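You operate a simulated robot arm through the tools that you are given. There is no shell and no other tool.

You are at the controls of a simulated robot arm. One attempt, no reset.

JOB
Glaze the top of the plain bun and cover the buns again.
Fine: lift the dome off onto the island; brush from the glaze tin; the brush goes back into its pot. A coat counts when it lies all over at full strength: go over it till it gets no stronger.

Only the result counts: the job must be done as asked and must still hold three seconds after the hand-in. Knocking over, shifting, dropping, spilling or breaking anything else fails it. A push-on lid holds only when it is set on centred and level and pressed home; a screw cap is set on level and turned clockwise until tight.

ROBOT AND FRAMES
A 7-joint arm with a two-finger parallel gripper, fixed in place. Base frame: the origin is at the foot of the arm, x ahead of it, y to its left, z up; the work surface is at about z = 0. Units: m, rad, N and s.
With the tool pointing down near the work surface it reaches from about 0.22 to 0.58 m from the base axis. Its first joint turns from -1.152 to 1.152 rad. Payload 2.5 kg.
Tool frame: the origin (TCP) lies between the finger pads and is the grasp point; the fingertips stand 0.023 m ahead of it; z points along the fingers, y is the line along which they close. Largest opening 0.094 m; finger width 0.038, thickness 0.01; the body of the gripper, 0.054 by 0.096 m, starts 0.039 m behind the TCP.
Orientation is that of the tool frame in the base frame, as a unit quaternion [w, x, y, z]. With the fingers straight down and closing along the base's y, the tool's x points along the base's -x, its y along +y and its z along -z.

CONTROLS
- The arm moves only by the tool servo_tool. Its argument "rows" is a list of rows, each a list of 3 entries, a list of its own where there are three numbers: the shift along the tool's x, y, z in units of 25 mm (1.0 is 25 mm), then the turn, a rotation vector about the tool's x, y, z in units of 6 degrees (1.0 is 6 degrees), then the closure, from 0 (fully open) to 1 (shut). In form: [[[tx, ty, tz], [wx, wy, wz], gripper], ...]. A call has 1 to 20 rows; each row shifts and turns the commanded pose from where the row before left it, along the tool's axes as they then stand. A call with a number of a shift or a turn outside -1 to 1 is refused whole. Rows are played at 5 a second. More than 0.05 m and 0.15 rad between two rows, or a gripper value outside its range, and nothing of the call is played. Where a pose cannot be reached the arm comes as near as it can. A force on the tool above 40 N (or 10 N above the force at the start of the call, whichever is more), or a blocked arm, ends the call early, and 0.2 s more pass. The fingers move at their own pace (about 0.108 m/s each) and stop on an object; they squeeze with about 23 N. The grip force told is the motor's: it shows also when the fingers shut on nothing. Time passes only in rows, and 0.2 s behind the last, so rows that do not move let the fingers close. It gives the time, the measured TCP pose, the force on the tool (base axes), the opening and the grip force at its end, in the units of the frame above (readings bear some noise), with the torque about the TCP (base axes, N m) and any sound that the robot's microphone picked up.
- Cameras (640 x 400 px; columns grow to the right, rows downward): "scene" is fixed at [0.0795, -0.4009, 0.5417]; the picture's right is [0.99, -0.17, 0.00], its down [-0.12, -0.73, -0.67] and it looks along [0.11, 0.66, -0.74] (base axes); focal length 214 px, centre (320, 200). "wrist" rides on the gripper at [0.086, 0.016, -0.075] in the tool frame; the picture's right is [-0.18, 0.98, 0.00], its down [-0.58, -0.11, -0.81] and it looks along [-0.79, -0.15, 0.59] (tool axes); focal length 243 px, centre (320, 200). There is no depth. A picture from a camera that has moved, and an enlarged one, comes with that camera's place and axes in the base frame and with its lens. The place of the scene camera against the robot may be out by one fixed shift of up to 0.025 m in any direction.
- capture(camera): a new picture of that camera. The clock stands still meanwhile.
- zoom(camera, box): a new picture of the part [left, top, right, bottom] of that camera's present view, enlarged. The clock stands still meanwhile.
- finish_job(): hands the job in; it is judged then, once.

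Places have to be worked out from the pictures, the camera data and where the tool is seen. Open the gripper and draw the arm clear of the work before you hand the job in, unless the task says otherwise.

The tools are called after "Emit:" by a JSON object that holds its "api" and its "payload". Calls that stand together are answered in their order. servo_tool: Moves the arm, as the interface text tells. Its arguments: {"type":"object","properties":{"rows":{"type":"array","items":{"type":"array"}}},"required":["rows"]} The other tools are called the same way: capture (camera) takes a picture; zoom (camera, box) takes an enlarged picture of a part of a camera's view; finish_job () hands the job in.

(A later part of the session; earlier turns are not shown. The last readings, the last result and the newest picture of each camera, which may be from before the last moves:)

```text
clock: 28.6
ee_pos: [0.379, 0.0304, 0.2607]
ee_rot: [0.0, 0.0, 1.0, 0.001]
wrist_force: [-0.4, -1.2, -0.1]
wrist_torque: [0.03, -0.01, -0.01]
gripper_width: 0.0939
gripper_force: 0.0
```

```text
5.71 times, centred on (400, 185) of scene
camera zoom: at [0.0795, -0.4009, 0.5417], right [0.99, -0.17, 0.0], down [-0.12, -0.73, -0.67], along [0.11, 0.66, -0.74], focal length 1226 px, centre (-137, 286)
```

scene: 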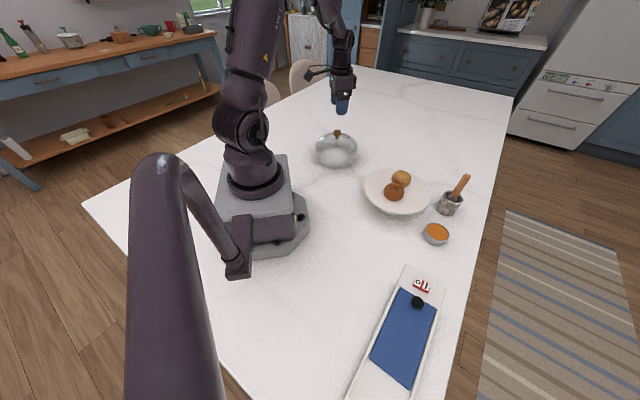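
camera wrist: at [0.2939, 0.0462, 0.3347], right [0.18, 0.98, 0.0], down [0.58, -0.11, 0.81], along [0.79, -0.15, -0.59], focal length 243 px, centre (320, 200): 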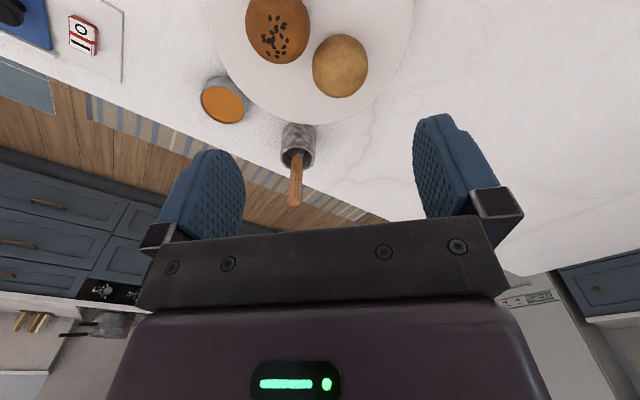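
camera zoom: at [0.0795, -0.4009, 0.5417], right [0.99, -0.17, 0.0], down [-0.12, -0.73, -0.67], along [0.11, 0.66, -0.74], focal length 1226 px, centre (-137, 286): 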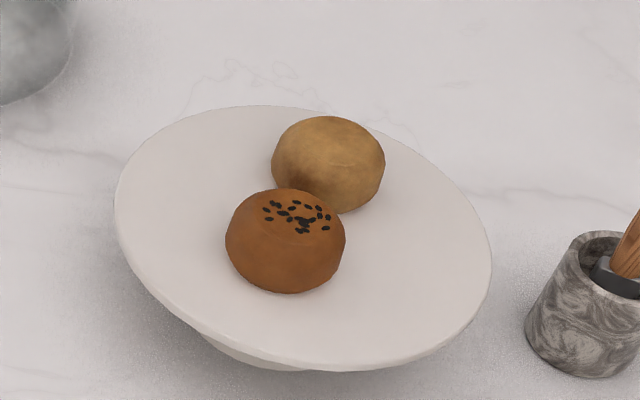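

The plain bun is centred at about (0.414, 0.0435), 57 mm across, with its top near z 0.10; the plate is at z 0.066. The seeded bun sits about 7 mm from it. Next I'll move above the brush handle at (0.5515, -0.0385).

Emit:
{"api": "servo_tool", "payload": {"rows": [[[-0.763, -0.305, 0.1], [0, 0, 0], 0], [[-0.763, -0.305, 0.1], [0, 0, 0], 0], [[-0.763, -0.305, 0.1], [0, 0, 0], 0], [[-0.763, -0.305, 0.1], [0, 0, 0], 0], [[-0.763, -0.305, 0.2], [0, 0, 0], 0], [[-0.763, -0.305, 0.2], [0, 0, 0], 0], [[-0.763, -0.305, 0.2], [0, 0, 0], 0], [[-0.763, -0.305, 0.2], [0, 0, 0], 0], [[-0.763, -0.305, 0.2], [0, 0, 0], 0], [[0, 0, 0.2], [0, 0, 0], 0], [[0, 0, 0], [0, 0, 0], 0]]}}

Emit:
{"api": "capture", "payload": {"camera": "wrist"}}

Emit:
{"api": "zoom", "payload": {"camera": "scene", "box": [400, 90, 500, 230]}}

```text
clock: 31.0
ee_pos: [0.5516, -0.0379, 0.2214]
ee_rot: [-0.001, 0.0, 1.0, 0.0]
wrist_force: [1.6, 0.0, 0.5]
wrist_torque: [-0.03, 0.01, -0.01]
gripper_width: 0.0941
gripper_force: 0.1
```

```text
taken
camera wrist: at [0.4662, -0.022, 0.2954], right [0.18, 0.98, 0.0], down [0.58, -0.11, 0.81], along [0.79, -0.15, -0.59], focal length 243 px, centre (320, 200)
```

wrist: 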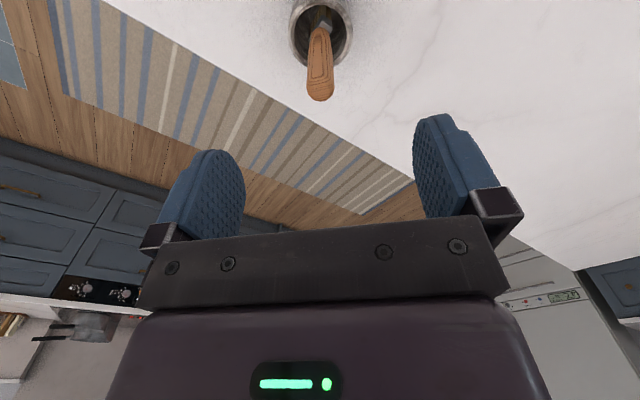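

```text
2.86 times, centred on (450, 160) of scene
camera zoom: at [0.0795, -0.4009, 0.5417], right [0.99, -0.17, 0.0], down [-0.12, -0.73, -0.67], along [0.11, 0.66, -0.74], focal length 613 px, centre (-51, 314)
```

zoom: 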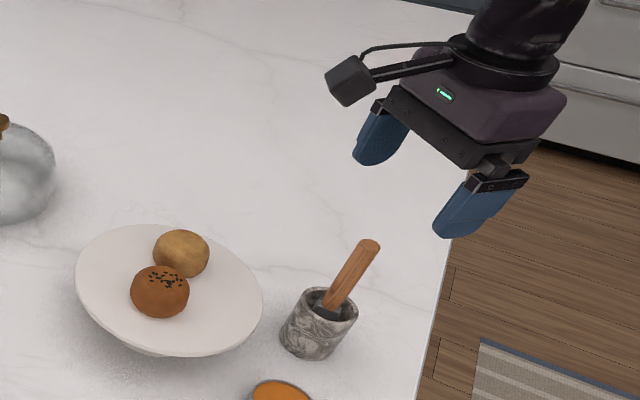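

Emit:
{"api": "zoom", "payload": {"camera": "wrist", "box": [260, 0, 380, 110]}}

Emit:
{"api": "zoom", "payload": {"camera": "scene", "box": [430, 160, 490, 220]}}

```text
3.64 times, centred on (320, 55) of wrist
camera zoom: at [0.4662, -0.022, 0.2954], right [0.18, 0.98, 0.0], down [0.58, -0.11, 0.81], along [0.79, -0.15, -0.59], focal length 882 px, centre (320, 727)
```

zoom: 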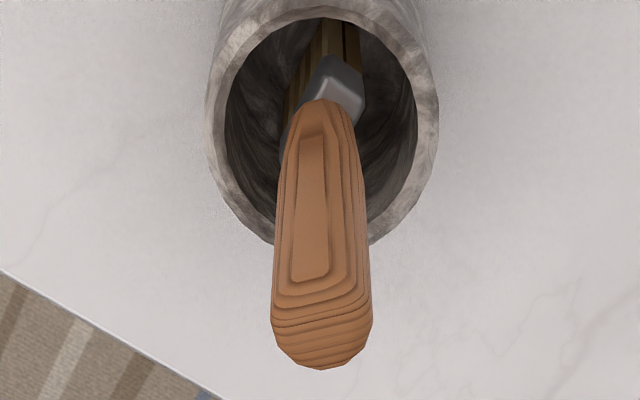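

```text
6.67 times, centred on (460, 190) of scene
camera zoom: at [0.0795, -0.4009, 0.5417], right [0.99, -0.17, 0.0], down [-0.12, -0.73, -0.67], along [0.11, 0.66, -0.74], focal length 1430 px, centre (-613, 267)
```

zoom: 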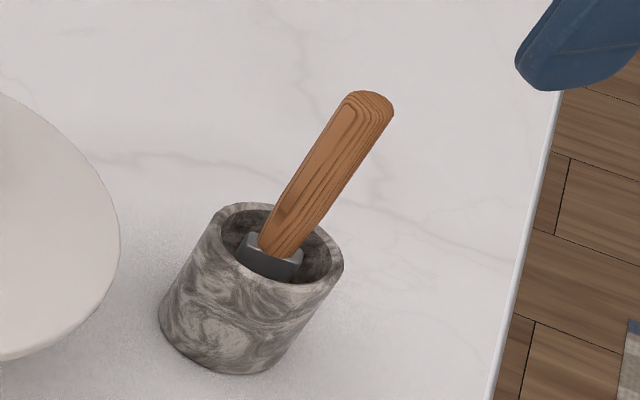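

The brush is flat-sided and turned a bit about the vertical. I'll zoom in further to judge the yaw of the handle and ferrule before gripping.

Emit:
{"api": "zoom", "payload": {"camera": "wrist", "box": [295, 0, 345, 50]}}

Emit:
{"api": "zoom", "payload": {"camera": "scene", "box": [455, 168, 480, 206]}}

Emit:
{"api": "zoom", "payload": {"camera": "wrist", "box": [295, 60, 345, 110]}}

```text
8.00 times, centred on (320, 25) of wrist
camera zoom: at [0.4662, -0.022, 0.2954], right [0.18, 0.98, 0.0], down [0.58, -0.11, 0.81], along [0.79, -0.15, -0.59], focal length 1941 px, centre (320, 1600)
```

zoom: 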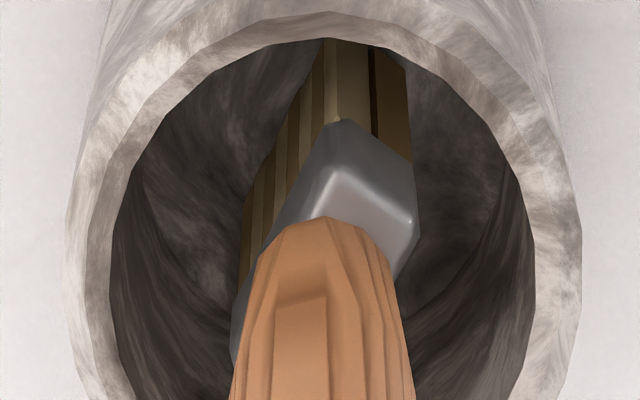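

```text
10.53 times, centred on (468, 187) of scene
camera zoom: at [0.0795, -0.4009, 0.5417], right [0.99, -0.17, 0.0], down [-0.12, -0.73, -0.67], along [0.11, 0.66, -0.74], focal length 2258 px, centre (-1233, 337)
```

zoom: 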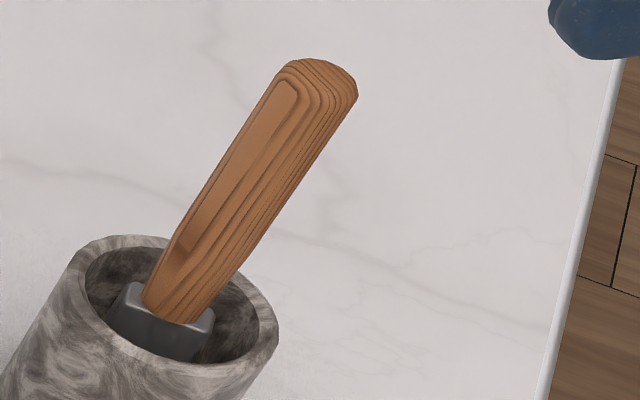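

```text
8.00 times, centred on (320, 85) of wrist
camera zoom: at [0.4662, -0.022, 0.2954], right [0.18, 0.98, 0.0], down [0.58, -0.11, 0.81], along [0.79, -0.15, -0.59], focal length 1941 px, centre (320, 1120)
```

zoom: 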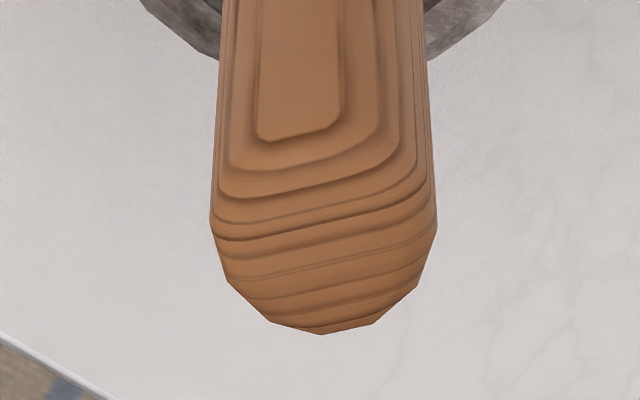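

The ferrule's broad side runs along roughly (0.71, -0.71), so the brush is turned about 45°. The handle is a rounded oval of about 21 × 17 mm centred at (0.552, -0.038), right under the tool. I'll turn the tool 45° so the pads close across its thin direction, still above it.

Emit:
{"api": "servo_tool", "payload": {"rows": [[[0, 0, 0], [0, 0, 1], 0], [[0, 0, 0], [0, 0, 1], 0], [[0, 0, 0], [0, 0, 1], 0], [[0, 0, 0], [0, 0, 1], 0], [[0, 0, 0], [0, 0, 1], 0], [[0, 0, 0], [0, 0, 1], 0], [[0, 0, 0], [0, 0, 1], 0], [[0, 0, 0], [0, 0, 0.5], 0], [[0, 0, 0], [0, 0, 0], 0]]}}

Emit:
{"api": "capture", "payload": {"camera": "wrist"}}

Emit:
{"api": "zoom", "payload": {"camera": "wrist", "box": [270, 0, 370, 110]}}

```text
clock: 33.0
ee_pos: [0.5514, -0.0383, 0.2198]
ee_rot: [-0.001, 0.384, 0.924, 0.0]
wrist_force: [0.1, 0.7, -0.1]
wrist_torque: [0.02, -0.03, -0.05]
gripper_width: 0.0939
gripper_force: 0.0
```

```text
taken
camera wrist: at [0.5029, 0.0339, 0.2952], right [0.83, 0.56, 0.0], down [0.33, -0.49, 0.81], along [0.45, -0.67, -0.59], focal length 243 px, centre (320, 200)
```

wrist: 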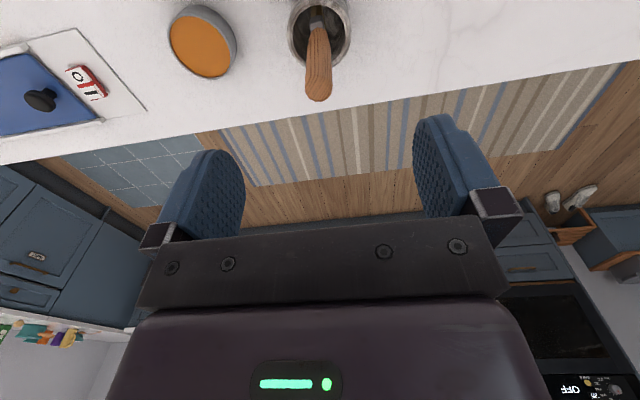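

```text
3.64 times, centred on (320, 55) of wrist
camera zoom: at [0.5029, 0.0339, 0.2952], right [0.83, 0.56, 0.0], down [0.33, -0.49, 0.81], along [0.45, -0.67, -0.59], focal length 882 px, centre (320, 727)
```

zoom: 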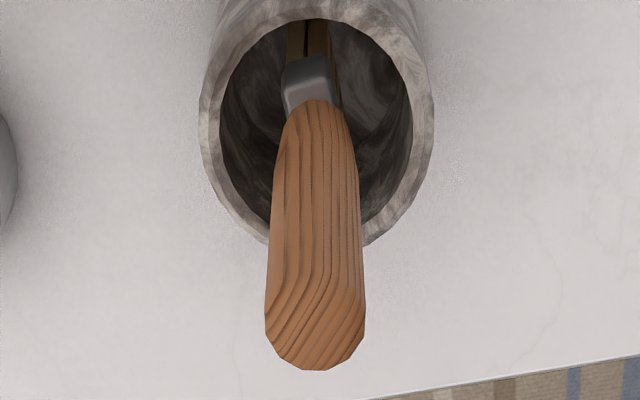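

The view now looks straight along the brush's narrow edge, so the pads will close on its broad faces. The handle is centred to within a millimetre. I'll lower to TCP z ≈ 0.118.

Emit:
{"api": "servo_tool", "payload": {"rows": [[[0, 0, 0.5], [0, 0, 0], 0], [[0, 0, 0.7], [0, 0, 0], 0], [[0, 0, 0.7], [0, 0, 0], 0], [[0, 0, 0.7], [0, 0, 0], 0], [[0, 0, 0.7], [0, 0, 0], 0], [[0, 0, 0.5], [0, 0, 0], 0], [[0, 0, 0.28], [0, 0, 0], 0], [[0, 0, 0], [0, 0, 0], 0]]}}

Emit:
{"api": "capture", "payload": {"camera": "wrist"}}

Emit:
{"api": "zoom", "payload": {"camera": "scene", "box": [410, 110, 500, 220]}}

```text
clock: 34.8
ee_pos: [0.5514, -0.0388, 0.1197]
ee_rot: [0.0, 0.382, 0.924, 0.0]
wrist_force: [0.0, 0.2, -0.4]
wrist_torque: [-0.04, 0.01, 0.01]
gripper_width: 0.094
gripper_force: 0.1
```

```text
taken
camera wrist: at [0.5034, 0.0338, 0.1933], right [0.83, 0.56, 0.0], down [0.33, -0.49, 0.81], along [0.46, -0.67, -0.59], focal length 243 px, centre (320, 200)
```

wrist: 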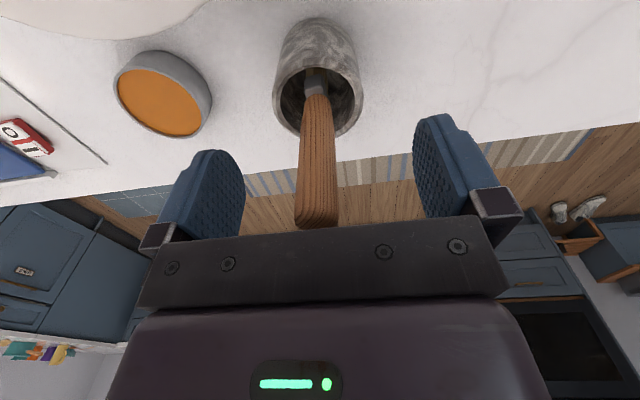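

```text
3.64 times, centred on (455, 165) of scene
camera zoom: at [0.0795, -0.4009, 0.5417], right [0.99, -0.17, 0.0], down [-0.12, -0.73, -0.67], along [0.11, 0.66, -0.74], focal length 780 px, centre (-171, 327)
```

zoom: 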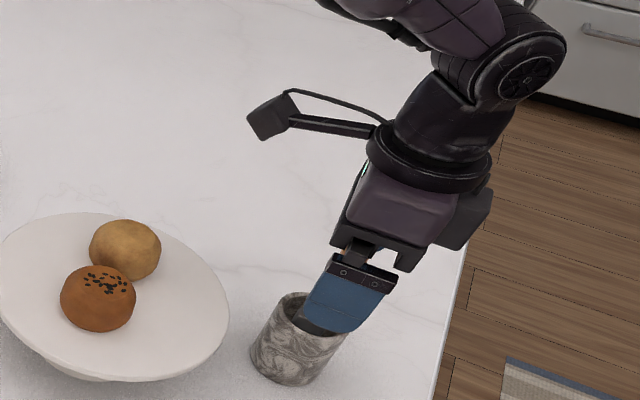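

The handle stands centred between the pads, so I'll close on it.

Emit:
{"api": "servo_tool", "payload": {"rows": [[[0, 0, 0], [0, 0, 0], 0.4], [[0, 0, 0], [0, 0, 0], 0.65], [[0, 0, 0], [0, 0, 0], 0.8], [[0, 0, 0], [0, 0, 0], 1], [[0, 0, 0], [0, 0, 0], 1], [[0, 0, 0], [0, 0, 0], 1]]}}

Emit:
{"api": "capture", "payload": {"camera": "wrist"}}

```text
clock: 36.2
ee_pos: [0.5518, -0.04, 0.1187]
ee_rot: [0.001, 0.382, 0.924, 0.0]
wrist_force: [0.4, 0.1, -0.6]
wrist_torque: [0.01, -0.02, -0.02]
gripper_width: 0.0176
gripper_force: 22.9
```

```text
taken
camera wrist: at [0.5034, 0.0338, 0.1935], right [0.83, 0.56, 0.0], down [0.33, -0.49, 0.81], along [0.46, -0.67, -0.59], focal length 243 px, centre (320, 200)
```

wrist: 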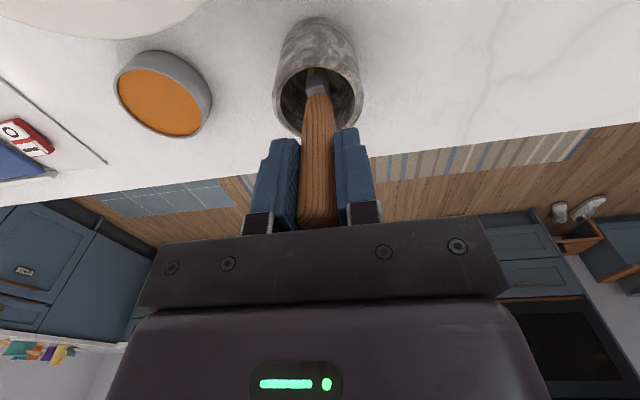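

The handle is gripped at 17.6 mm, with the TCP at (0.5529, -0.0383, 0.1185). I'll draw it straight up slowly.

Emit:
{"api": "servo_tool", "payload": {"rows": [[[0, 0, -0.15], [0, 0, 0], 1], [[0, 0, -0.3], [0, 0, 0], 1], [[0, 0, -0.4], [0, 0, 0], 1], [[0, 0, -0.4], [0, 0, 0], 1], [[0, 0, -0.4], [0, 0, 0], 1], [[0, 0, -0.4], [0, 0, 0], 1], [[0, 0, -0.4], [0, 0, 0], 1], [[0, 0, -0.4], [0, 0, 0], 1], [[0, 0, -0.4], [0, 0, 0], 1], [[0, 0, -0.4], [0, 0, 0], 1], [[0, 0, -0.4], [0, 0, 0], 1], [[0, 0, 0], [0, 0, 0], 1]]}}

Emit:
{"api": "capture", "payload": {"camera": "wrist"}}

Emit:
{"api": "zoom", "payload": {"camera": "scene", "box": [400, 100, 500, 230]}}

```text
clock: 38.8
ee_pos: [0.5518, -0.0381, 0.2213]
ee_rot: [-0.001, 0.383, 0.924, 0.0]
wrist_force: [-0.3, 0.5, -0.5]
wrist_torque: [0.02, -0.03, 0.03]
gripper_width: 0.0173
gripper_force: 23.0
```

```text
taken
camera wrist: at [0.5032, 0.0339, 0.2947], right [0.83, 0.56, 0.0], down [0.33, -0.49, 0.81], along [0.46, -0.67, -0.59], focal length 243 px, centre (320, 200)
```

wrist: 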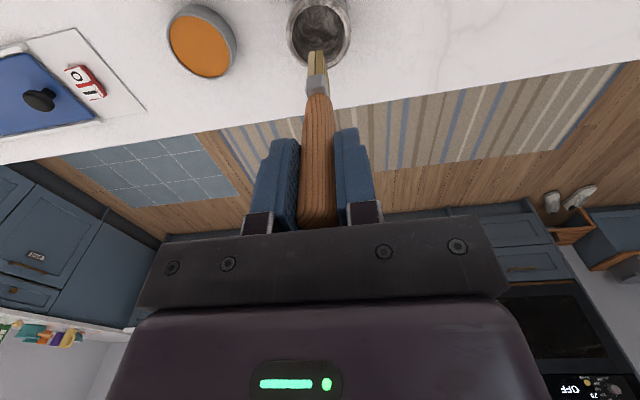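

```text
3.08 times, centred on (450, 165) of scene
camera zoom: at [0.0795, -0.4009, 0.5417], right [0.99, -0.17, 0.0], down [-0.12, -0.73, -0.67], along [0.11, 0.66, -0.74], focal length 660 px, centre (-80, 308)
```

zoom: 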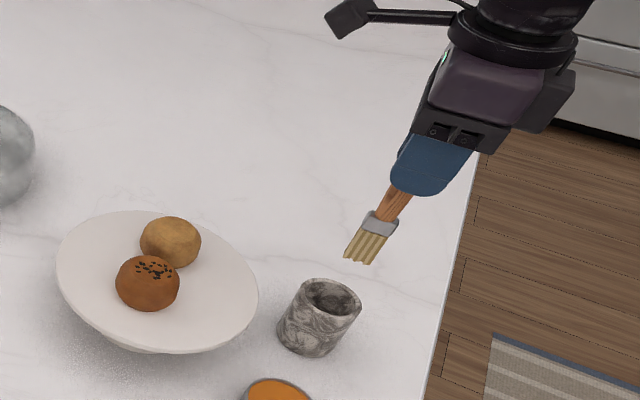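

The brush is out cleanly and hangs straight. I'll zoom in to measure the bristle tip relative to the TCP.

Emit:
{"api": "zoom", "payload": {"camera": "wrist", "box": [290, 20, 350, 110]}}

Emit:
{"api": "zoom", "payload": {"camera": "scene", "box": [440, 140, 490, 200]}}

```text
4.44 times, centred on (320, 65) of wrist
camera zoom: at [0.5032, 0.0339, 0.2947], right [0.83, 0.56, 0.0], down [0.33, -0.49, 0.81], along [0.46, -0.67, -0.59], focal length 1078 px, centre (320, 800)
```

zoom: 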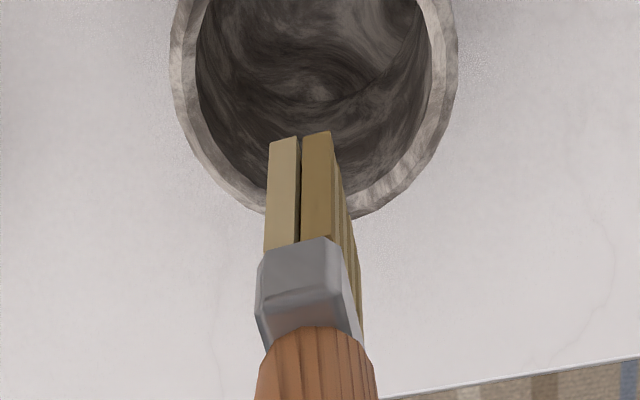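

```text
6.67 times, centred on (465, 170) of scene
camera zoom: at [0.0795, -0.4009, 0.5417], right [0.99, -0.17, 0.0], down [-0.12, -0.73, -0.67], along [0.11, 0.66, -0.74], focal length 1430 px, centre (-647, 400)
```

zoom: 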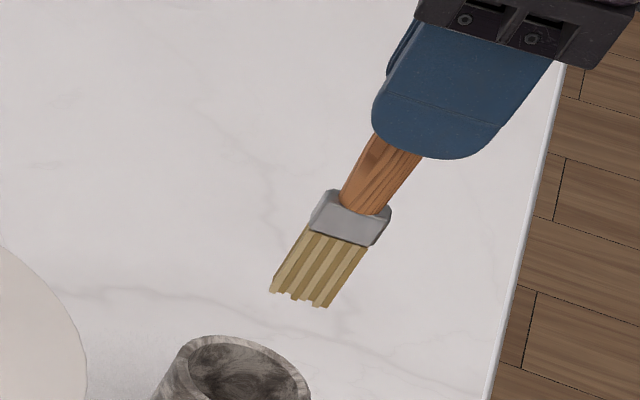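

The bristle tips lie 0.113 m ahead of the TCP and straight under it; the brush is about 23 mm wide and 11 mm thick. I'll move over the glaze tin at about (0.463, -0.124), keeping the tips at z ≈ 0.107.

Emit:
{"api": "servo_tool", "payload": {"rows": [[[0.02, -0.5, 0], [0, 0, 0], 1], [[0.02, -0.8, 0], [0, 0, 0], 1], [[0.02, -0.8, 0], [0, 0, 0], 1], [[0.02, -0.8, 0], [0, 0, 0], 1], [[0.02, -0.8, 0], [0, 0, 0], 1], [[0.01, -0.8, 0], [0, 0, 0], 1], [[0, -0.46, 0], [0, 0, 0], 1], [[0, 0, 0], [0, 0, 0], 1]]}}

Emit:
{"api": "capture", "payload": {"camera": "wrist"}}

Emit:
{"api": "zoom", "payload": {"camera": "scene", "box": [390, 150, 480, 260]}}

Emit:
{"api": "zoom", "payload": {"camera": "wrist", "box": [260, 0, 400, 110]}}

```text
clock: 40.6
ee_pos: [0.4618, -0.1244, 0.22]
ee_rot: [0.0, 0.382, 0.924, 0.0]
wrist_force: [-0.8, -0.5, 0.0]
wrist_torque: [-0.03, 0.0, -0.04]
gripper_width: 0.018
gripper_force: 23.1
```

```text
taken
camera wrist: at [0.4132, -0.0524, 0.2945], right [0.83, 0.56, 0.0], down [0.33, -0.49, 0.81], along [0.46, -0.67, -0.59], focal length 243 px, centre (320, 200)
```

wrist: 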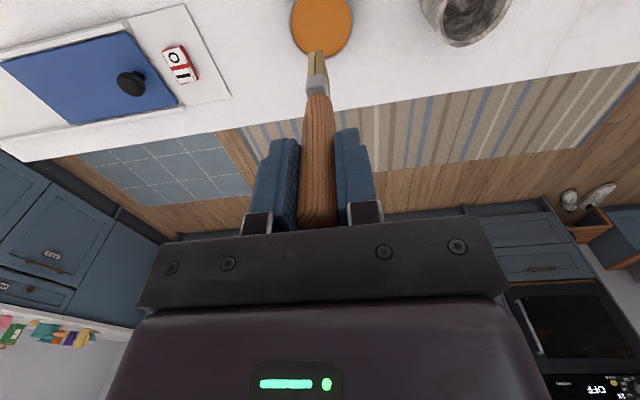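

```text
3.64 times, centred on (435, 205) of scene
camera zoom: at [0.0795, -0.4009, 0.5417], right [0.99, -0.17, 0.0], down [-0.12, -0.73, -0.67], along [0.11, 0.66, -0.74], focal length 780 px, centre (-98, 182)
```

zoom: 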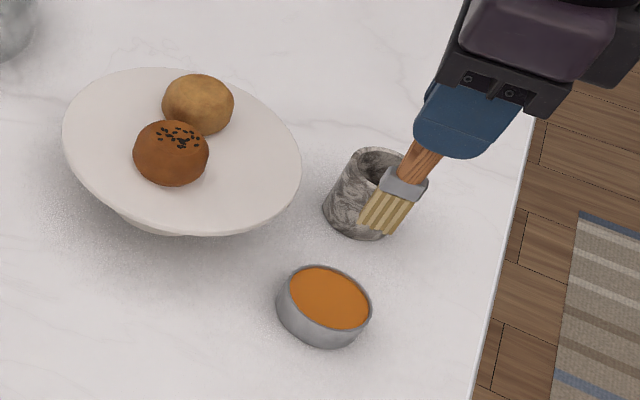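

```text
3.64 times, centred on (330, 55) of wrist
camera zoom: at [0.4132, -0.0524, 0.2945], right [0.83, 0.56, 0.0], down [0.33, -0.49, 0.81], along [0.46, -0.67, -0.59], focal length 882 px, centre (284, 727)
```

zoom: 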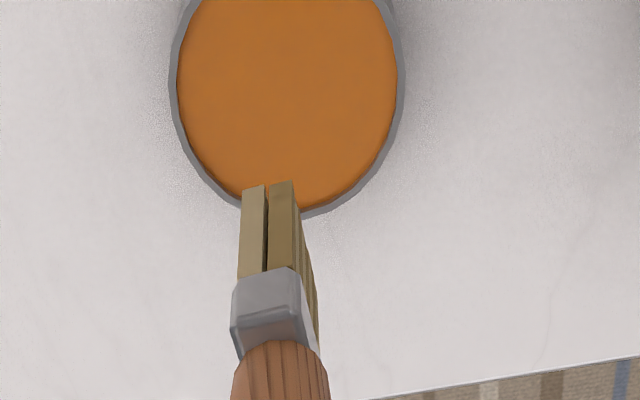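

The tin is centred under the brush to within a millimetre: about 61 mm across, with the rim at roughly z 0.025. I'll lower until the tips are near the rim level and check.

Emit:
{"api": "servo_tool", "payload": {"rows": [[[0, 0, 0.4], [0, 0, 0], 1], [[0, 0, 0.6], [0, 0, 0], 1], [[0, 0, 0.6], [0, 0, 0], 1], [[0, 0, 0.6], [0, 0, 0], 1], [[0, 0, 0.6], [0, 0, 0], 1], [[0, 0, 0.4], [0, 0, 0], 1], [[0, 0, 0], [0, 0, 0], 1]]}}

Emit:
{"api": "zoom", "payload": {"camera": "wrist", "box": [220, 0, 420, 130]}}

Emit:
{"api": "zoom", "payload": {"camera": "scene", "box": [400, 180, 480, 260]}}

```text
clock: 42.2
ee_pos: [0.4615, -0.1236, 0.1417]
ee_rot: [0.0, 0.382, 0.924, 0.001]
wrist_force: [-0.6, -0.1, 0.4]
wrist_torque: [0.02, 0.0, 0.0]
gripper_width: 0.0178
gripper_force: 23.2
```

```text
3.08 times, centred on (320, 65) of wrist
camera zoom: at [0.4129, -0.0517, 0.2145], right [0.83, 0.56, 0.0], down [0.33, -0.49, 0.81], along [0.46, -0.67, -0.59], focal length 746 px, centre (320, 615)
```

zoom: 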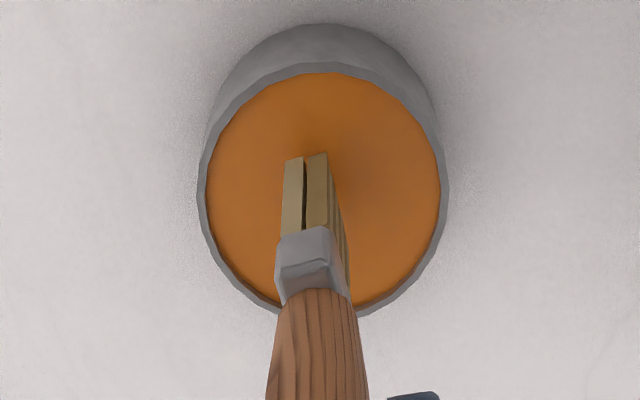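

```text
5.00 times, centred on (440, 220) of scene
camera zoom: at [0.0795, -0.4009, 0.5417], right [0.99, -0.17, 0.0], down [-0.12, -0.73, -0.67], along [0.11, 0.66, -0.74], focal length 1072 px, centre (-280, 100)
```

zoom: 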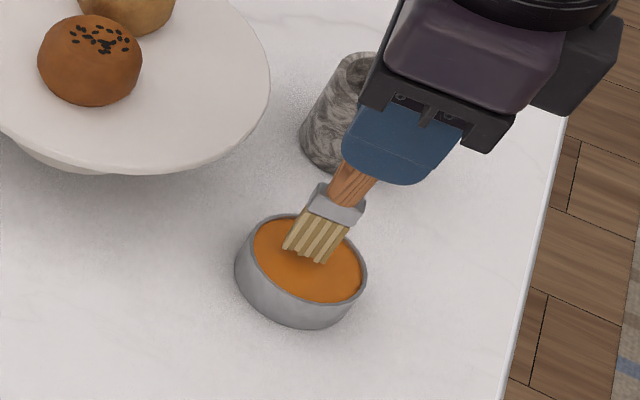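

The tips hover a few millimetres over the glaze, centred in the tin. I'll lower 12 mm into the glaze and check the force and picture.

Emit:
{"api": "servo_tool", "payload": {"rows": [[[0, 0, 0.2], [0, 0, 0], 1], [[0, 0, 0.2], [0, 0, 0], 1], [[0, 0, 0.1], [0, 0, 0], 1], [[0, 0, 0], [0, 0, 0], 1]]}}

Emit:
{"api": "zoom", "payload": {"camera": "wrist", "box": [220, 0, 420, 130]}}

Emit:
{"api": "zoom", "payload": {"camera": "scene", "box": [400, 180, 480, 260]}}

```text
clock: 43.2
ee_pos: [0.4632, -0.1257, 0.1296]
ee_rot: [0.002, 0.382, 0.924, 0.0]
wrist_force: [0.5, -2.2, 19.0]
wrist_torque: [-0.25, -0.03, -0.02]
gripper_width: 0.0183
gripper_force: 23.1
```

```text
3.08 times, centred on (320, 65) of wrist
camera zoom: at [0.4138, -0.0525, 0.2027], right [0.83, 0.56, 0.0], down [0.33, -0.49, 0.81], along [0.46, -0.67, -0.59], focal length 746 px, centre (320, 615)
```

zoom: 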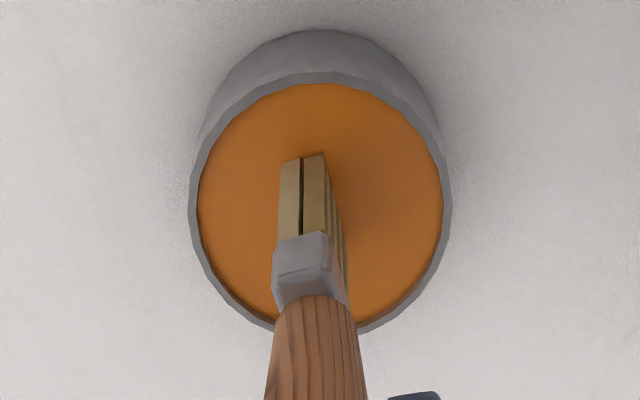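

```text
5.00 times, centred on (440, 220) of scene
camera zoom: at [0.0794, -0.4008, 0.5418], right [0.99, -0.17, 0.0], down [-0.12, -0.73, -0.67], along [0.11, 0.66, -0.74], focal length 1072 px, centre (-280, 100)
```

zoom: 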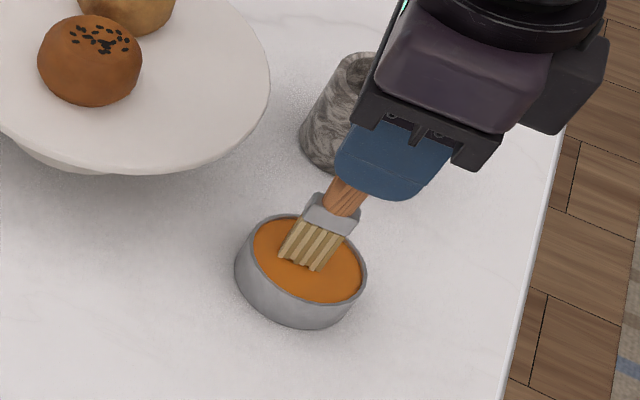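

Contact at 19 N: the glaze surface carries the bristles at TCP z ≈ 0.128. I'll ease off to a light press, dwell briefly, then raise and see whether the bristles are loaded.

Emit:
{"api": "servo_tool", "payload": {"rows": [[[0, 0, -0.04], [0, 0, 0], 1], [[0, 0, 0], [0, 0, 0], 1], [[0, 0, 0], [0, 0, 0], 1]]}}

Emit:
{"api": "zoom", "payload": {"camera": "wrist", "box": [270, 10, 370, 100]}}

Emit:
{"api": "zoom", "payload": {"camera": "scene", "box": [410, 190, 470, 250]}}

```text
clock: 44.0
ee_pos: [0.461, -0.1239, 0.1293]
ee_rot: [0.0, 0.382, 0.924, 0.0]
wrist_force: [2.4, -2.1, 7.6]
wrist_torque: [-0.24, -0.28, 0.0]
gripper_width: 0.018
gripper_force: 23.1
```

```text
4.44 times, centred on (320, 55) of wrist
camera zoom: at [0.413, -0.0518, 0.2029], right [0.83, 0.56, 0.0], down [0.33, -0.49, 0.81], along [0.46, -0.67, -0.59], focal length 1078 px, centre (320, 844)
```

zoom: 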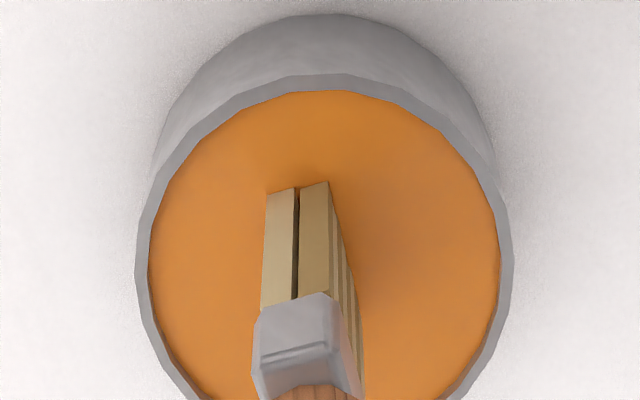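

```text
6.67 times, centred on (440, 220) of scene
camera zoom: at [0.0795, -0.4009, 0.5418], right [0.99, -0.17, 0.0], down [-0.12, -0.73, -0.67], along [0.11, 0.66, -0.74], focal length 1430 px, centre (-480, 67)
```

zoom: 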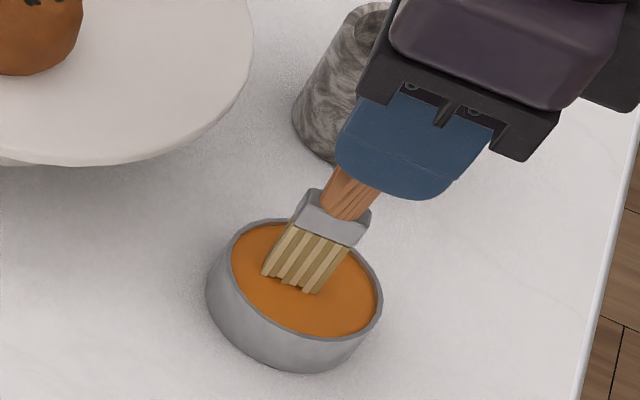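

The bristles rest in the glaze at about 8 N and the tin hasn't moved. I'll lift 40 mm and inspect the bristles.

Emit:
{"api": "servo_tool", "payload": {"rows": [[[0, 0, -0.2], [0, 0, 0], 1], [[0, 0, -0.5], [0, 0, 0], 1], [[0, 0, -0.6], [0, 0, 0], 1], [[0, 0, -0.6], [0, 0, 0], 1], [[0, 0, 0], [0, 0, 0], 1]]}}

Emit:
{"api": "zoom", "payload": {"camera": "wrist", "box": [270, 10, 370, 100]}}

Emit:
{"api": "zoom", "payload": {"camera": "scene", "box": [410, 170, 480, 250]}}

```text
clock: 45.2
ee_pos: [0.4614, -0.1235, 0.1774]
ee_rot: [-0.001, 0.382, 0.924, 0.0]
wrist_force: [0.0, 0.7, 0.3]
wrist_torque: [-0.02, -0.02, 0.0]
gripper_width: 0.0179
gripper_force: 23.4
```

```text
4.44 times, centred on (320, 55) of wrist
camera zoom: at [0.4131, -0.0522, 0.2511], right [0.83, 0.56, 0.0], down [0.33, -0.49, 0.81], along [0.46, -0.67, -0.59], focal length 1078 px, centre (320, 844)
```

zoom: 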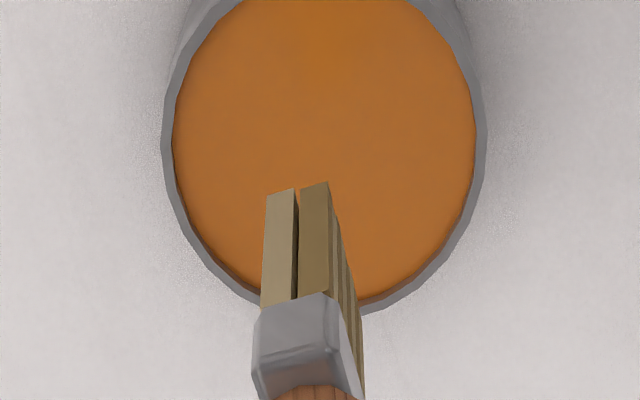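

```text
5.00 times, centred on (445, 210) of scene
camera zoom: at [0.0795, -0.4009, 0.5417], right [0.99, -0.17, 0.0], down [-0.12, -0.73, -0.67], along [0.11, 0.66, -0.74], focal length 1072 px, centre (-305, 150)
```

zoom: 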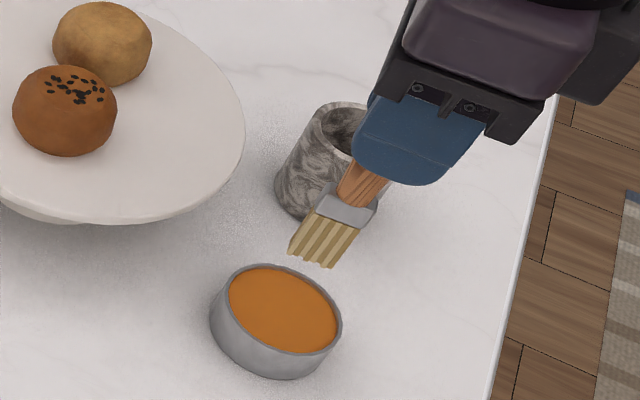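

The bristles show no visible change, so I'll test on the bun itself. I'll raise to TCP z ≈ 0.25 and carry the brush over the plain bun at (0.414, 0.0435), tips well clear of the seeded bun.

Emit:
{"api": "servo_tool", "payload": {"rows": [[[0, 0, -0.7], [0, 0, 0], 1], [[0, 0, -0.8], [0, 0, 0], 1], [[0, 0, -0.8], [0, 0, 0], 1], [[0, 0, -0.66], [0, 0, 0], 1], [[0.4, 0.22, 0], [0, 0, 0], 1], [[0.68, 0.374, 0], [0, 0, 0], 1], [[0.68, 0.374, 0], [0, 0, 0], 1], [[0.68, 0.374, 0], [0, 0, 0], 1], [[0.68, 0.374, 0], [0, 0, 0], 1], [[0.68, 0.374, 0], [0, 0, 0], 1], [[0.68, 0.374, 0], [0, 0, 0], 1], [[0.68, 0.374, 0], [0, 0, 0], 1], [[0.68, 0.374, 0], [0, 0, 0], 1], [[0.3, 0.16, 0], [0, 0, 0], 1], [[0, 0, 0], [0, 0, 0], 1]]}}

Emit:
{"api": "capture", "payload": {"camera": "wrist"}}

Emit:
{"api": "zoom", "payload": {"camera": "scene", "box": [360, 100, 460, 220]}}

```text
clock: 48.4
ee_pos: [0.4121, 0.0443, 0.2513]
ee_rot: [-0.001, 0.382, 0.924, 0.0]
wrist_force: [-0.8, 0.5, -0.5]
wrist_torque: [0.02, -0.01, 0.02]
gripper_width: 0.0177
gripper_force: 22.8
```

```text
taken
camera wrist: at [0.3638, 0.1162, 0.3247], right [0.83, 0.56, 0.0], down [0.33, -0.49, 0.81], along [0.46, -0.67, -0.59], focal length 243 px, centre (320, 200)
```

wrist: 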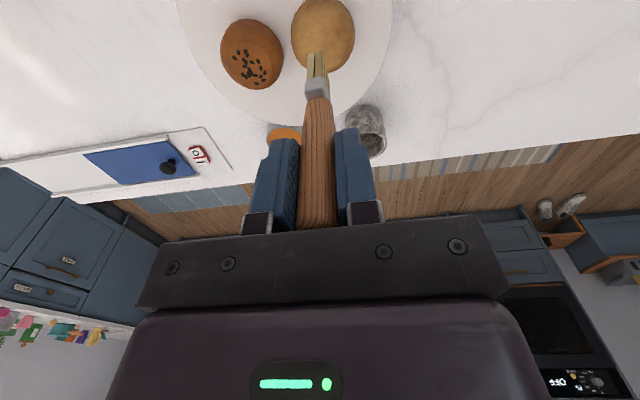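

```text
3.33 times, centred on (410, 160) of scene
camera zoom: at [0.0795, -0.4009, 0.5417], right [0.99, -0.17, 0.0], down [-0.12, -0.73, -0.67], along [0.11, 0.66, -0.74], focal length 715 px, centre (20, 333)
```

zoom: 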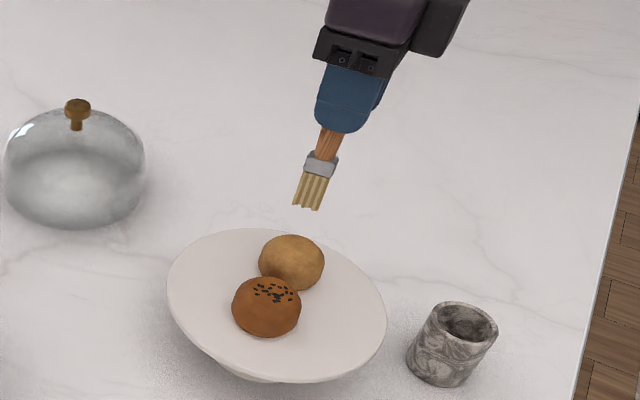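

I'm above the plain bun. I'll zoom the wrist view to check the centring.

Emit:
{"api": "zoom", "payload": {"camera": "wrist", "box": [220, 0, 400, 110]}}

Emit:
{"api": "zoom", "payload": {"camera": "scene", "box": [370, 140, 430, 200]}}

```text
3.56 times, centred on (310, 55) of wrist
camera zoom: at [0.3638, 0.1162, 0.3247], right [0.83, 0.56, 0.0], down [0.33, -0.49, 0.81], along [0.46, -0.67, -0.59], focal length 863 px, centre (356, 716)
```

zoom: 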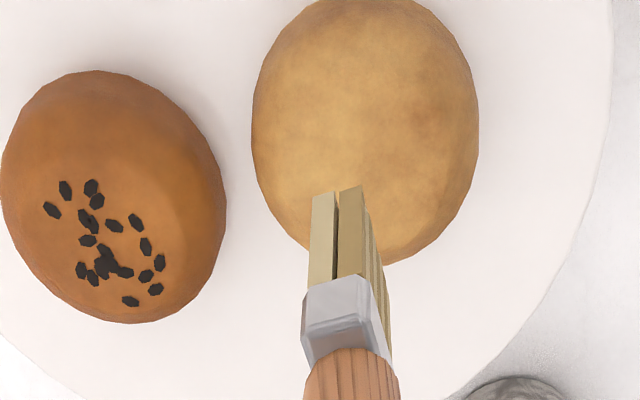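

```text
6.67 times, centred on (400, 170) of scene
camera zoom: at [0.0795, -0.4009, 0.5417], right [0.99, -0.17, 0.0], down [-0.12, -0.73, -0.67], along [0.11, 0.66, -0.74], focal length 1430 px, centre (-213, 400)
```

zoom: 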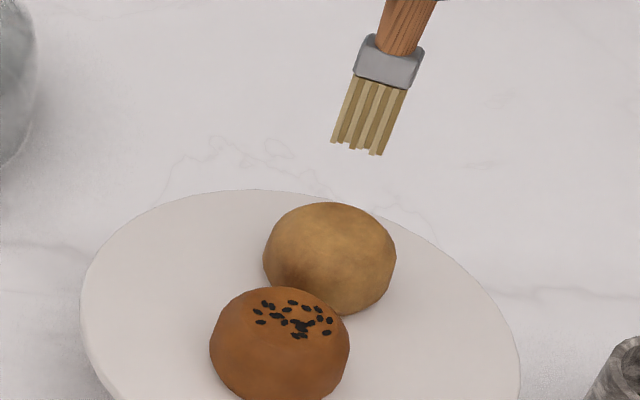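

The bun centre is about 4 mm off in tool y. I'll shift there, lower to about 7 mm above the crown, then feel for contact.

Emit:
{"api": "servo_tool", "payload": {"rows": [[[0.03, 0.15, 0.3], [0, 0, 0], 1], [[0, 0, 0.4], [0, 0, 0], 1], [[0, 0, 0.4], [0, 0, 0], 1], [[0, 0, 0], [0, 0, 0], 1]]}}

Emit:
{"api": "zoom", "payload": {"camera": "wrist", "box": [220, 0, 400, 110]}}

Emit:
{"api": "zoom", "payload": {"camera": "scene", "box": [370, 140, 430, 200]}}

```text
clock: 49.4
ee_pos: [0.4139, 0.0472, 0.2238]
ee_rot: [0.0, 0.382, 0.924, 0.0]
wrist_force: [-0.2, 0.1, -0.8]
wrist_torque: [0.01, 0.0, 0.0]
gripper_width: 0.0179
gripper_force: 23.6
```

```text
3.56 times, centred on (310, 55) of wrist
camera zoom: at [0.3666, 0.119, 0.2971], right [0.83, 0.56, 0.0], down [0.33, -0.49, 0.81], along [0.46, -0.67, -0.59], focal length 863 px, centre (356, 716)
```

zoom: 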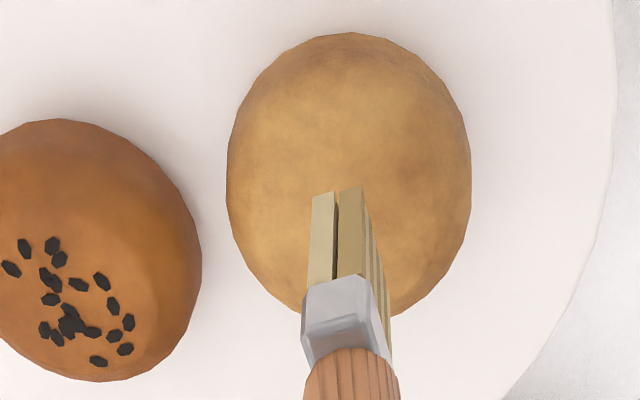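

```text
6.67 times, centred on (400, 170) of scene
camera zoom: at [0.0795, -0.4009, 0.5417], right [0.99, -0.17, 0.0], down [-0.12, -0.73, -0.67], along [0.11, 0.66, -0.74], focal length 1430 px, centre (-213, 400)
```

zoom: 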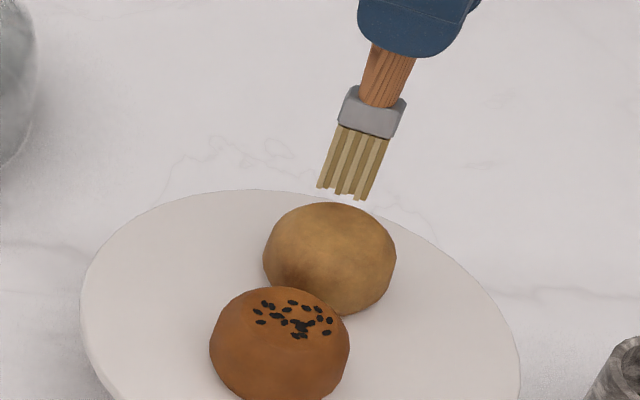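

The brush is centred over the bun with the tips near z 0.11. I'll step down gently to find the crown.

Emit:
{"api": "servo_tool", "payload": {"rows": [[[0, 0, 0.1], [0, 0, 0], 1], [[0, 0, 0.1], [0, 0, 0], 1], [[0, 0, 0], [0, 0, 0], 1]]}}

Emit:
{"api": "servo_tool", "payload": {"rows": [[[0, 0, 0.06], [0, 0, 0], 1], [[0, 0, 0], [0, 0, 0], 1]]}}

Emit:
{"api": "servo_tool", "payload": {"rows": [[[0, 0, 0.06], [0, 0, 0], 1], [[0, 0, 0], [0, 0, 0], 1]]}}

```text
clock: 50.2
ee_pos: [0.4145, 0.0467, 0.219]
ee_rot: [0.001, 0.383, 0.924, 0.0]
wrist_force: [-0.2, 0.1, -0.2]
wrist_torque: [-0.07, 0.0, 0.0]
gripper_width: 0.018
gripper_force: 23.1
```

```text
clock: 50.8
ee_pos: [0.4154, 0.0471, 0.2172]
ee_rot: [0.0, 0.383, 0.924, 0.0]
wrist_force: [0.6, -0.2, -0.2]
wrist_torque: [0.03, 0.03, -0.01]
gripper_width: 0.018
gripper_force: 23.5
```

```text
clock: 51.4
ee_pos: [0.4152, 0.0473, 0.2147]
ee_rot: [0.0, 0.383, 0.924, 0.0]
wrist_force: [-0.4, 0.1, 0.0]
wrist_torque: [0.01, 0.01, -0.03]
gripper_width: 0.0178
gripper_force: 22.8
```

There's no contact yet at commanded z ≈ 0.214. I'll take a look, then continue.

Emit:
{"api": "servo_tool", "payload": {"rows": [[[0, 0, 0.06], [0, 0, 0], 1], [[0, 0, 0], [0, 0, 0], 1]]}}

Emit:
{"api": "zoom", "payload": {"camera": "scene", "box": [375, 145, 425, 195]}}

Emit:
{"api": "zoom", "payload": {"camera": "wrist", "box": [250, 10, 390, 100]}}

```text
clock: 52.0
ee_pos: [0.4145, 0.0459, 0.2133]
ee_rot: [0.0, 0.382, 0.924, 0.0]
wrist_force: [0.1, 0.0, -0.3]
wrist_torque: [0.0, -0.03, 0.02]
gripper_width: 0.0183
gripper_force: 22.9
```

```text
8.00 times, centred on (400, 170) of scene
camera zoom: at [0.0795, -0.4009, 0.5417], right [0.99, -0.17, 0.0], down [-0.12, -0.73, -0.67], along [0.11, 0.66, -0.74], focal length 1716 px, centre (-320, 440)
```

zoom: 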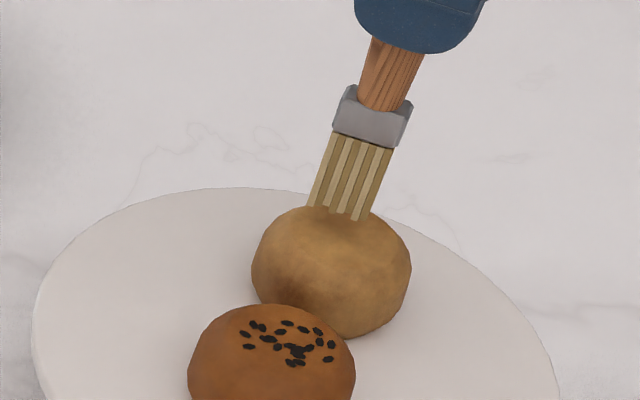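

```text
4.44 times, centred on (320, 55) of wrist
camera zoom: at [0.3663, 0.1195, 0.2873], right [0.83, 0.56, 0.0], down [0.33, -0.49, 0.81], along [0.46, -0.67, -0.59], focal length 1078 px, centre (320, 844)
```

zoom: 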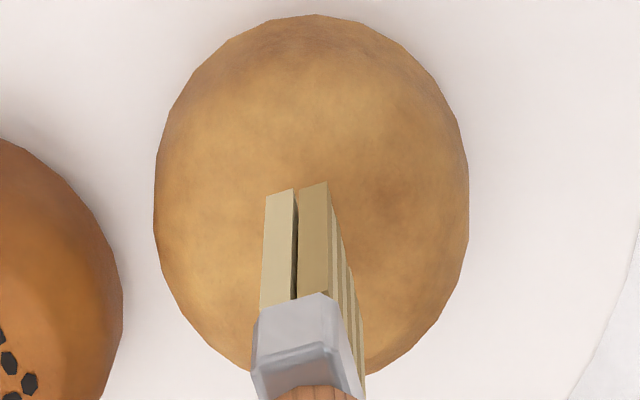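

The tips still look a few millimetres above the crown, so I'll keep stepping down.

Emit:
{"api": "servo_tool", "payload": {"rows": [[[0, 0, 0.06], [0, 0, 0], 1], [[0, 0, 0], [0, 0, 0], 1]]}}

Emit:
{"api": "servo_tool", "payload": {"rows": [[[0, 0, 0.06], [0, 0, 0], 1], [[0, 0, 0], [0, 0, 0], 1]]}}

Emit:
{"api": "zoom", "payload": {"camera": "scene", "box": [375, 145, 425, 195]}}

Emit:
{"api": "zoom", "payload": {"camera": "wrist", "box": [250, 10, 390, 100]}}

```text
clock: 52.6
ee_pos: [0.4153, 0.0469, 0.2116]
ee_rot: [0.001, 0.383, 0.924, 0.0]
wrist_force: [0.3, 0.1, -0.4]
wrist_torque: [0.0, -0.04, -0.03]
gripper_width: 0.0179
gripper_force: 22.9
```

```text
clock: 53.2
ee_pos: [0.4139, 0.0472, 0.2109]
ee_rot: [0.0, 0.383, 0.924, 0.0]
wrist_force: [0.3, 0.0, -0.5]
wrist_torque: [0.01, 0.01, 0.0]
gripper_width: 0.0179
gripper_force: 23.3
```

```text
8.00 times, centred on (400, 170) of scene
camera zoom: at [0.0795, -0.4009, 0.5417], right [0.99, -0.17, 0.0], down [-0.12, -0.73, -0.67], along [0.11, 0.66, -0.74], focal length 1716 px, centre (-320, 440)
```

zoom: 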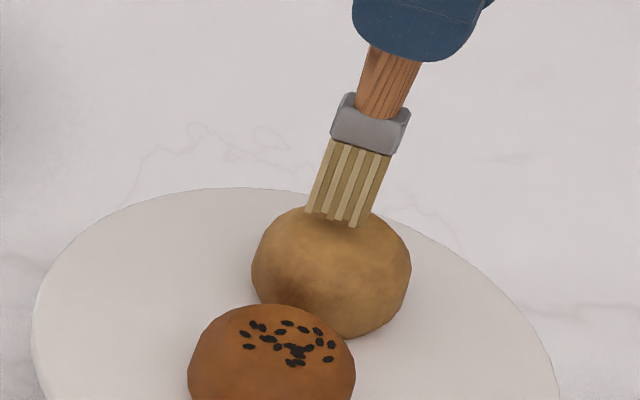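

```text
4.44 times, centred on (320, 55) of wrist
camera zoom: at [0.3663, 0.1193, 0.2843], right [0.83, 0.56, 0.0], down [0.33, -0.49, 0.81], along [0.46, -0.67, -0.59], focal length 1078 px, centre (320, 844)
```

zoom: 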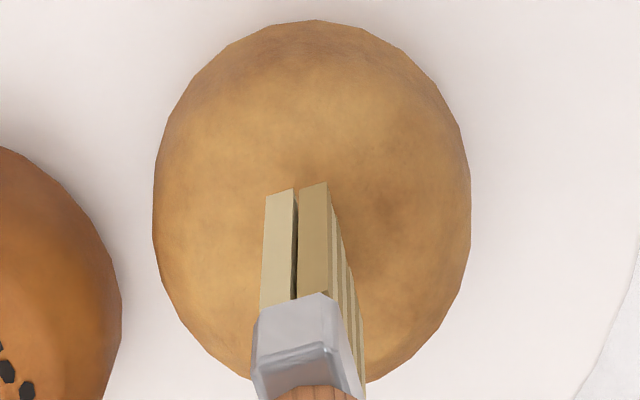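

No force yet; tip centre seems close to the surface. I'll continue in 1.5 mm steps.

Emit:
{"api": "servo_tool", "payload": {"rows": [[[0, 0, 0.06], [0, 0, 0], 1], [[0, 0, 0], [0, 0, 0], 1]]}}

Emit:
{"api": "servo_tool", "payload": {"rows": [[[0, 0, 0.06], [0, 0, 0], 1], [[0, 0, 0], [0, 0, 0], 1]]}}

Emit:
{"api": "zoom", "payload": {"camera": "scene", "box": [375, 145, 425, 195]}}

Emit:
{"api": "zoom", "payload": {"camera": "wrist", "box": [250, 10, 390, 100]}}

```text
clock: 53.8
ee_pos: [0.4143, 0.0478, 0.2095]
ee_rot: [0.0, 0.382, 0.924, -0.001]
wrist_force: [-0.2, -0.7, 1.2]
wrist_torque: [-0.01, -0.02, 0.0]
gripper_width: 0.018
gripper_force: 23.3
```

```text
clock: 54.4
ee_pos: [0.4153, 0.0476, 0.2087]
ee_rot: [0.0, 0.383, 0.924, -0.001]
wrist_force: [-0.2, 0.0, 0.0]
wrist_torque: [0.01, -0.04, -0.02]
gripper_width: 0.0177
gripper_force: 22.7
```

```text
8.00 times, centred on (400, 170) of scene
camera zoom: at [0.0795, -0.4009, 0.5417], right [0.99, -0.17, 0.0], down [-0.12, -0.73, -0.67], along [0.11, 0.66, -0.74], focal length 1716 px, centre (-320, 440)
```

zoom: 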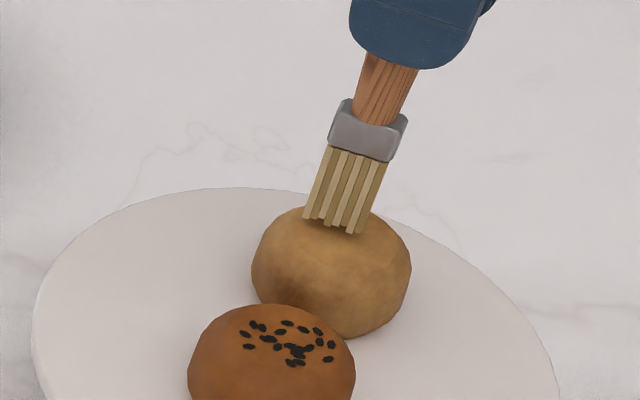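

```text
4.44 times, centred on (320, 55) of wrist
camera zoom: at [0.3661, 0.1192, 0.2815], right [0.83, 0.56, 0.0], down [0.33, -0.49, 0.81], along [0.46, -0.67, -0.59], focal length 1078 px, centre (320, 844)
```

zoom: 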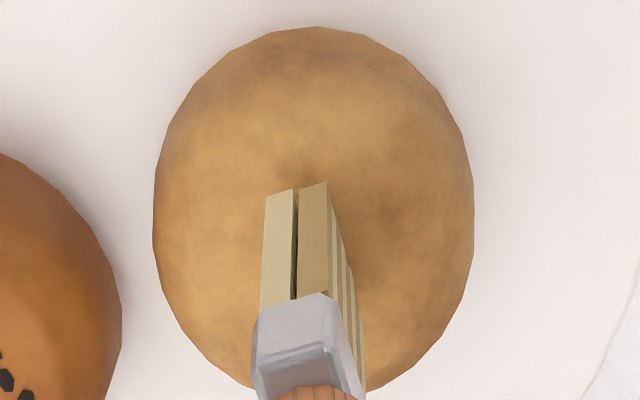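

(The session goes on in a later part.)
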